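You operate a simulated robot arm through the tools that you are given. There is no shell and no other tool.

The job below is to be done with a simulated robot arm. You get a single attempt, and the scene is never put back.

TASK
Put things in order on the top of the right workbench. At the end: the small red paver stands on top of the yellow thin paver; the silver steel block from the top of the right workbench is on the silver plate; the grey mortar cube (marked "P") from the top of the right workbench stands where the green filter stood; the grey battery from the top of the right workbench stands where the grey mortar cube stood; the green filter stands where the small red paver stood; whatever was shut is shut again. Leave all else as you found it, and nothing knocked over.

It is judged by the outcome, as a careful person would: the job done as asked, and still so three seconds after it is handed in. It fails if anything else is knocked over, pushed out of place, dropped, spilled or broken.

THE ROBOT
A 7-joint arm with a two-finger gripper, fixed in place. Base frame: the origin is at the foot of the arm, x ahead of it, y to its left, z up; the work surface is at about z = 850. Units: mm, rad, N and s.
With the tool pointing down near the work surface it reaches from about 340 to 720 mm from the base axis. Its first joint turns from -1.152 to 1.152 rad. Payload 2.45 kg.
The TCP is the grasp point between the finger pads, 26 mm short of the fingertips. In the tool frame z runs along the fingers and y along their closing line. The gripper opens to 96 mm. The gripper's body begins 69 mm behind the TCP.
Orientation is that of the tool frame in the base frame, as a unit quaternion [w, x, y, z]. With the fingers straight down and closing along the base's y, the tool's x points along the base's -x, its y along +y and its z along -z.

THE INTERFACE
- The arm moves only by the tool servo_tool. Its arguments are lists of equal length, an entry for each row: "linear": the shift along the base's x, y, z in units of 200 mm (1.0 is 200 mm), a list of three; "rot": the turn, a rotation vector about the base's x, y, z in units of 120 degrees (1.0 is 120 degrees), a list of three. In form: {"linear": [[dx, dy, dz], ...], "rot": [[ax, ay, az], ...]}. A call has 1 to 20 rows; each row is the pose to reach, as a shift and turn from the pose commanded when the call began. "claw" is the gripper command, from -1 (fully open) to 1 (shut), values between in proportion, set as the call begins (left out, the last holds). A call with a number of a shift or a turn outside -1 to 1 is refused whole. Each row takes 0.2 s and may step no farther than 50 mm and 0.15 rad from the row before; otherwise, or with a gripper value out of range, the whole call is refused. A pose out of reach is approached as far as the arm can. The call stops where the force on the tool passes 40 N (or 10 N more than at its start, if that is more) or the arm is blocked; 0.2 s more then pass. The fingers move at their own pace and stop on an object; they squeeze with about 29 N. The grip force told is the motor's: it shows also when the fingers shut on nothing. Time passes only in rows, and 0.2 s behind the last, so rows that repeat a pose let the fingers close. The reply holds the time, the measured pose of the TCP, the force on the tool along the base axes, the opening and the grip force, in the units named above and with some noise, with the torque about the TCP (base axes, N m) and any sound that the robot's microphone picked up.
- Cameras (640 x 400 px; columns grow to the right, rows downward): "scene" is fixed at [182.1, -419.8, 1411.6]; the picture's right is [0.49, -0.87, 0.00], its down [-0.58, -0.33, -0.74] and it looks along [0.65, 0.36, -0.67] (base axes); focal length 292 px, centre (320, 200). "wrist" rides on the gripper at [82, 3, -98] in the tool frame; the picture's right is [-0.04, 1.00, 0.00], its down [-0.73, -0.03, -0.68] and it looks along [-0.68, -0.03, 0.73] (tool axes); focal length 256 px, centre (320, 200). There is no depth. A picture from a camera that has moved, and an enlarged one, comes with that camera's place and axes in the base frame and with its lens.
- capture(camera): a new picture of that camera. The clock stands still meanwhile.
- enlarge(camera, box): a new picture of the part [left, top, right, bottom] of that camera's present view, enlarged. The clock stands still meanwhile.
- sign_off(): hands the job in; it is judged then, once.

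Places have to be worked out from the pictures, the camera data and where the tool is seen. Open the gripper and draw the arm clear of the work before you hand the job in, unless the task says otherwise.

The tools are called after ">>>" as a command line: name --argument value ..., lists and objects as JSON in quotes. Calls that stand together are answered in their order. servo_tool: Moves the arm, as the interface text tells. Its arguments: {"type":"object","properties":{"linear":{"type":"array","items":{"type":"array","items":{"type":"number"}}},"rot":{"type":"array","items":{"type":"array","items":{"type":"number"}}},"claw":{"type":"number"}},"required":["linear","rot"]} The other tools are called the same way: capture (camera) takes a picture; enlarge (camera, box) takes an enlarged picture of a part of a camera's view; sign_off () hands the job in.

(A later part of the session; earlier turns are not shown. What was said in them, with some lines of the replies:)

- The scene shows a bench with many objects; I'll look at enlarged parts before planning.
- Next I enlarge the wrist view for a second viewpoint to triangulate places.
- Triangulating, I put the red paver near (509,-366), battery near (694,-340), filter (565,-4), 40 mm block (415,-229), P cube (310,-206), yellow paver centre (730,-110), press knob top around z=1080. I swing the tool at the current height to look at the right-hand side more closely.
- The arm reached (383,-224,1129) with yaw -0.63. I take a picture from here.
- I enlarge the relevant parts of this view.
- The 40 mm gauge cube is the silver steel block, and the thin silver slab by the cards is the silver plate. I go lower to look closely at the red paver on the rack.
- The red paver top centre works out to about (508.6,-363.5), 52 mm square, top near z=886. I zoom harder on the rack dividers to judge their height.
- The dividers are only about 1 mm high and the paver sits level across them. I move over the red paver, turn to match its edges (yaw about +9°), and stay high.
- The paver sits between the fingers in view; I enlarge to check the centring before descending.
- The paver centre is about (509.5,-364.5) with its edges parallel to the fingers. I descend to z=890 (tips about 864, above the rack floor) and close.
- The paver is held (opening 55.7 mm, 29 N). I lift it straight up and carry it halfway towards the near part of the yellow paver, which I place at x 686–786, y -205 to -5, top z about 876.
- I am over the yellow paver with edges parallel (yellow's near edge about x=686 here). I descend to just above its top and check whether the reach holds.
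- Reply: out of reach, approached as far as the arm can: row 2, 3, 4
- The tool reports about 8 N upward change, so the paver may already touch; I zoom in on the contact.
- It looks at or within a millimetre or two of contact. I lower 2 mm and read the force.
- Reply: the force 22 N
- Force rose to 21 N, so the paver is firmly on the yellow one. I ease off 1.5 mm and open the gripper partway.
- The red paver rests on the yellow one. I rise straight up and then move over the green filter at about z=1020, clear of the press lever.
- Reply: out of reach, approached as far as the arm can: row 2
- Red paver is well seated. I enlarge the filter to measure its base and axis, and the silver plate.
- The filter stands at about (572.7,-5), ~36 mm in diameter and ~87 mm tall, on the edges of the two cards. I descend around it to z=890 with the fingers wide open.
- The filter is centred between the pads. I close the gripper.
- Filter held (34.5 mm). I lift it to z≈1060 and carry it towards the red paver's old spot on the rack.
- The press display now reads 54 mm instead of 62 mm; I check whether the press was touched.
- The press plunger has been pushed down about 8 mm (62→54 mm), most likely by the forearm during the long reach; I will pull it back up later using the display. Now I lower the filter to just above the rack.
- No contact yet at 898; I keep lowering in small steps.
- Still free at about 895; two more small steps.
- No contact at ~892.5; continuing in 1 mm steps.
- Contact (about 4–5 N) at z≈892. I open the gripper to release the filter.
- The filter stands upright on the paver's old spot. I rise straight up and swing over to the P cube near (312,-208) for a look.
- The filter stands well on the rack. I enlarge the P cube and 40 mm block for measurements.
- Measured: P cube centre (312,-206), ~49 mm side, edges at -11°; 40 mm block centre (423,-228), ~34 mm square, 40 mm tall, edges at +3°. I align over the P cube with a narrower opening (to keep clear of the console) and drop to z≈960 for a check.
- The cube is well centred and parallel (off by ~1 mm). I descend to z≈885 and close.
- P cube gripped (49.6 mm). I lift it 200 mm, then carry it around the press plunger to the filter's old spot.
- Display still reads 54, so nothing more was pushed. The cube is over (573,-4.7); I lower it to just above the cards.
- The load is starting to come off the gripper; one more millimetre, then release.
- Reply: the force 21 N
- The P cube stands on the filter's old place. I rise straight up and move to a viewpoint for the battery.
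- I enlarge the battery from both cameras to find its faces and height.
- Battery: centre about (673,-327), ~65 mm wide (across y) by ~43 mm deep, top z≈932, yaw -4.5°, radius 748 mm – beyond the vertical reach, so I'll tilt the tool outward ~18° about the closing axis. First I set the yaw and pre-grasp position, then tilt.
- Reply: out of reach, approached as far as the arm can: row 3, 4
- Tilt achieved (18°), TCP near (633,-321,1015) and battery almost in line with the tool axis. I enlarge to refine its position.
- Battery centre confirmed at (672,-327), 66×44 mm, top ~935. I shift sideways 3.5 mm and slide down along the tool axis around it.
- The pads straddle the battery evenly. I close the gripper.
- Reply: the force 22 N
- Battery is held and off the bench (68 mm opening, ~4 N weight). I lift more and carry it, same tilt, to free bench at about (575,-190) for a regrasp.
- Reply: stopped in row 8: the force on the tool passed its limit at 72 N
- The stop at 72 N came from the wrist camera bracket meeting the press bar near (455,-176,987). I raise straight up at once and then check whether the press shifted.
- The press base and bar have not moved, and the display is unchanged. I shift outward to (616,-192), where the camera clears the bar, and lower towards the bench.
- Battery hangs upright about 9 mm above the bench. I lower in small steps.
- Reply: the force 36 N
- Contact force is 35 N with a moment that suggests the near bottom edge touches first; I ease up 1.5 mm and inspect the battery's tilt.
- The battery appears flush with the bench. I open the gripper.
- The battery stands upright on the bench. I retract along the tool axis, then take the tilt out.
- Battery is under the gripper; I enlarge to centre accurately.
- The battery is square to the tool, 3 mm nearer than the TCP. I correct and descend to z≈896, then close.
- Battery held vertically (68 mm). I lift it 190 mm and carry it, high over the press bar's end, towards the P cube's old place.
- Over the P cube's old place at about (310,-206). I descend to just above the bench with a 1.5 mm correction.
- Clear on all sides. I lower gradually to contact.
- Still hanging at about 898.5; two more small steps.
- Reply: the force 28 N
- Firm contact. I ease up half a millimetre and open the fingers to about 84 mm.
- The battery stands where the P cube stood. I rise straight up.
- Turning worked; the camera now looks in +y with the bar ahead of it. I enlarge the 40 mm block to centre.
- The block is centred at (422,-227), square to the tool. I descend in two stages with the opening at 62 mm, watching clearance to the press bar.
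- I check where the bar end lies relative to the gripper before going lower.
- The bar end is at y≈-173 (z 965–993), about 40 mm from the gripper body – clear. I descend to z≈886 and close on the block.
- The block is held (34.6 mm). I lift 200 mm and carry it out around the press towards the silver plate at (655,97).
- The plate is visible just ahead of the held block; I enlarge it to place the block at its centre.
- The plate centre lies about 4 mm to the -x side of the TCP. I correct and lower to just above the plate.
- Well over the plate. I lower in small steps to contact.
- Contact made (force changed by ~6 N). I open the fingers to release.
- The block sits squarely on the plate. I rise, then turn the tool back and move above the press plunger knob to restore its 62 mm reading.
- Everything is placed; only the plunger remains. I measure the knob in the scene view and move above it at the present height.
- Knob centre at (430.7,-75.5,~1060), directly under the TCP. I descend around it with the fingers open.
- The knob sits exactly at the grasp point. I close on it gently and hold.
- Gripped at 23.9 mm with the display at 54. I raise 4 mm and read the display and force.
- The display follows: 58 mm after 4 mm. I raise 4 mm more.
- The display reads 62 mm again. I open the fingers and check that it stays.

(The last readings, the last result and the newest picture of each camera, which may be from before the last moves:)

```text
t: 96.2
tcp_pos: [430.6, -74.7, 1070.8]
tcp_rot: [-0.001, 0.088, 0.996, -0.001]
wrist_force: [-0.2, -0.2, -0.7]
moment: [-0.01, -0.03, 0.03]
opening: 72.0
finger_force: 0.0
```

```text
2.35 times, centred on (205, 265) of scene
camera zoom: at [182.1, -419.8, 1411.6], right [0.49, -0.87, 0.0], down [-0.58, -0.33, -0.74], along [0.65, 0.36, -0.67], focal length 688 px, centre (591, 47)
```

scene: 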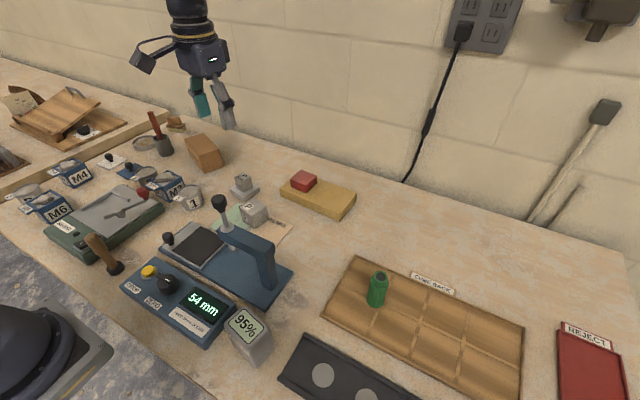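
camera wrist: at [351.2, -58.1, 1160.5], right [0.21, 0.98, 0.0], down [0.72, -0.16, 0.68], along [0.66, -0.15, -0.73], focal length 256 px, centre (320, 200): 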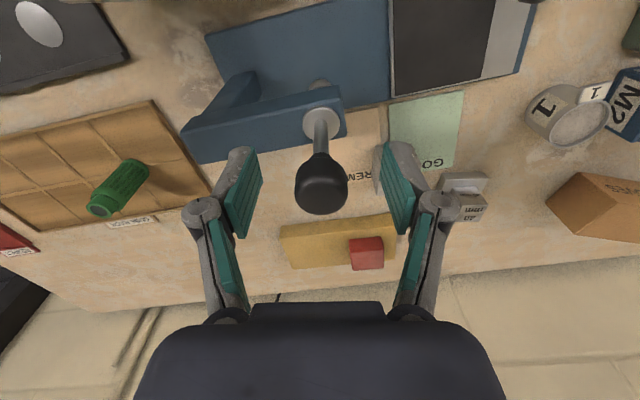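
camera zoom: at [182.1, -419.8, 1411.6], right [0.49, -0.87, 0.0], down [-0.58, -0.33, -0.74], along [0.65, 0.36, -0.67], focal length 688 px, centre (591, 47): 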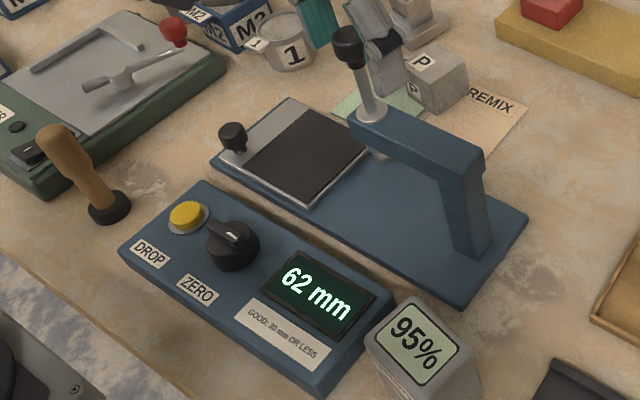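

It holds at 62 mm. I rise straight up and draw the arm clear, back to roughly its starting pose with the gripper open.

>>> servo_tool --linear '[[0, 0, 0.15], [0, 0, 0.35], [0, 0, 0.52], [0.1, 0.1, 0.52], [0.27, 0.23, 0.52], [0.27, 0.23, 0.52]]' --rot '[[0, 0, 0], [0, 0, 0], [0, 0, 0], [0, 0, 0.04], [0, 0, 0.084], [0, 0, 0.084]]'

>>> servo_tool --linear '[[0, 0, 0], [0, 0, 0], [0, 0, 0]]' --rot '[[0, 0, 0], [0, 0, 0], [0, 0, 0]]' --claw -1

>>> capture --camera "scene"

>>> capture --camera "wrist"

```text
t: 97.6
tcp_pos: [483.9, -29.0, 1174.8]
tcp_rot: [-0.001, -0.001, 1.0, -0.001]
wrist_force: [0.5, 0.3, 0.4]
moment: [-0.04, -0.01, 0.02]
opening: 72.2
finger_force: 0.1
```

```text
t: 98.4
tcp_pos: [484.2, -29.7, 1174.5]
tcp_rot: [-0.001, 0.0, 1.0, -0.001]
wrist_force: [0.0, 0.0, -0.6]
moment: [0.0, 0.0, 0.0]
opening: 96.1
finger_force: 0.1
```

```text
taken
```

scene: 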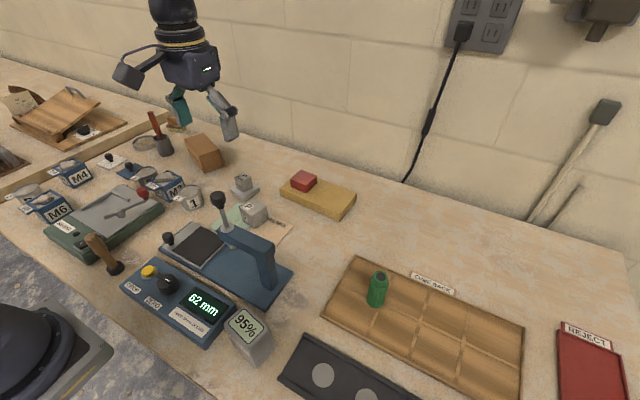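

```text
taken
camera wrist: at [403.4, -25.7, 1273.1], right [0.04, 1.0, 0.0], down [0.73, -0.03, 0.68], along [0.68, -0.03, -0.73], focal length 256 px, centre (320, 200)
```

wrist: 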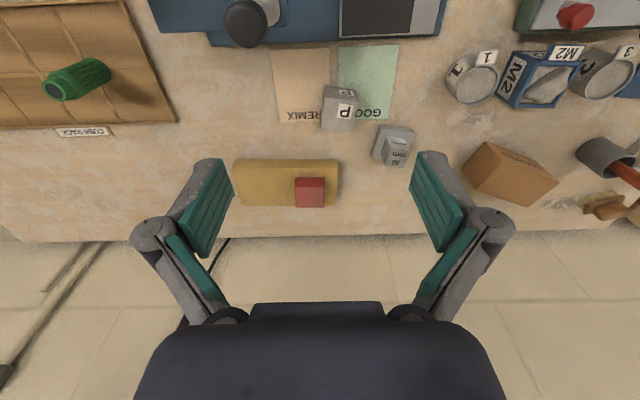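

The whole layout looks right; a last zoom compares details with the start before handing in.

>>> enlarge --camera "scene" --box '[100, 120, 320, 260]'

>>> enlarge --camera "scene" --box '[220, 160, 440, 300]'

>>> enlarge --camera "scene" --box '[100, 240, 350, 400]'

>>> enlarge --camera "wrist" --box '[220, 80, 440, 220]'

```text
2.86 times, centred on (210, 190) of scene
camera zoom: at [182.1, -419.8, 1411.6], right [0.49, -0.87, 0.0], down [-0.58, -0.33, -0.74], along [0.65, 0.36, -0.67], focal length 835 px, centre (634, 229)
```

zoom: 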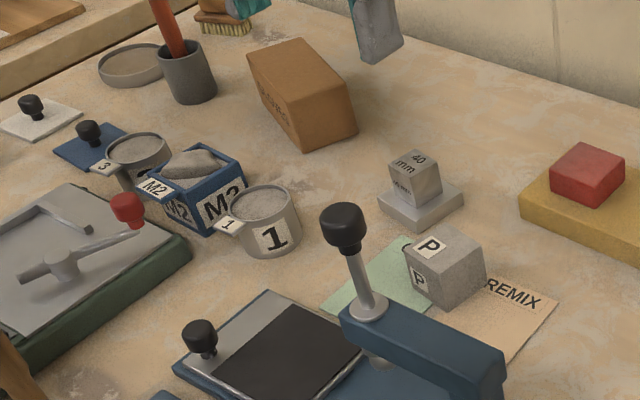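

```text
2.86 times, centred on (330, 230) of scene
camera zoom: at [182.1, -419.8, 1411.6], right [0.49, -0.87, 0.0], down [-0.58, -0.33, -0.74], along [0.65, 0.36, -0.67], focal length 835 px, centre (291, 114)
```

zoom: 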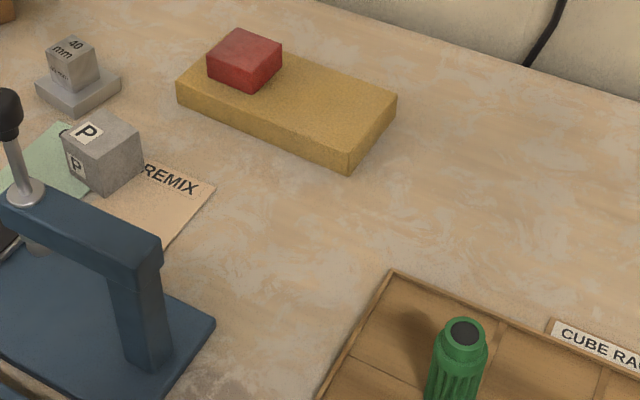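

```text
2.50 times, centred on (225, 320) of scene
camera zoom: at [182.1, -419.8, 1411.6], right [0.49, -0.87, 0.0], down [-0.58, -0.33, -0.74], along [0.65, 0.36, -0.67], focal length 731 px, centre (558, -100)
```

zoom: 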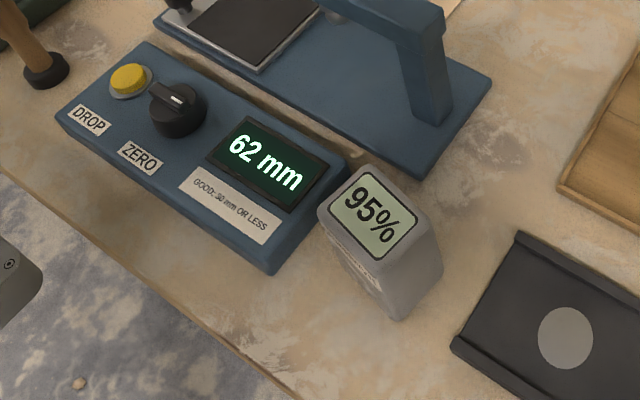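

```text
2.86 times, centred on (330, 150) of wrist
camera zoom: at [403.4, -25.7, 1273.1], right [0.04, 1.0, 0.0], down [0.73, -0.03, 0.68], along [0.68, -0.03, -0.73], focal length 731 px, centre (291, 343)
```

zoom: 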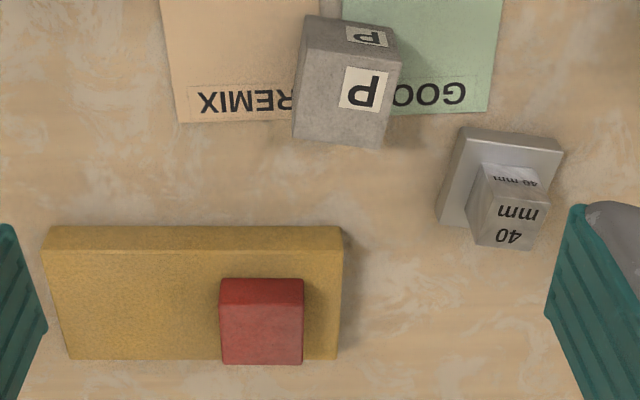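

All five items stand where asked. The plate, yellow paver, cards and press have not moved, the plunger is back at 62 mm, and the arm is clear with the gripper open. I hand the job in.

>>> sign_off

```text
The job is handed in.
```

I handed the job in with all five moves done, and the last pictures show every item upright in its place:

- **Red paver:** it sits on top of the yellow thin paver, towards one end.
- **Silver steel block:** I took this to be the block marked "40 mm". It stands near the middle of the thin silver slab by the cards, which I took to be the silver plate.
- **Grey mortar cube ("P"):** it stands where the green filter stood, on the edges of the GOOD and REMIX cards.
- **Grey battery:** it stands where the mortar cube stood. It was beyond vertical reach, so I set it down once on free bench and picked it up again on the way.
- **Green filter:** it stands where the red paver stood, on the low dividers of the cube rack.

There were two unplanned contacts with the blue press:

- **Plunger pushed down:** its display dropped from 62 mm to 54 mm, most likely when the forearm touched the plunger on the long reach to the yellow paver. I pulled it back up; it reads 62 mm again and held after I let go.
- **Bar struck:** the wrist camera hit the press bar, and the arm stopped at 72 N. Comparing pictures from before and after, the press had not moved.

I opened nothing, so there was nothing to shut again. The yellow paver, the plate and the cards are where they were. The arm is clear of the bench with the gripper open.
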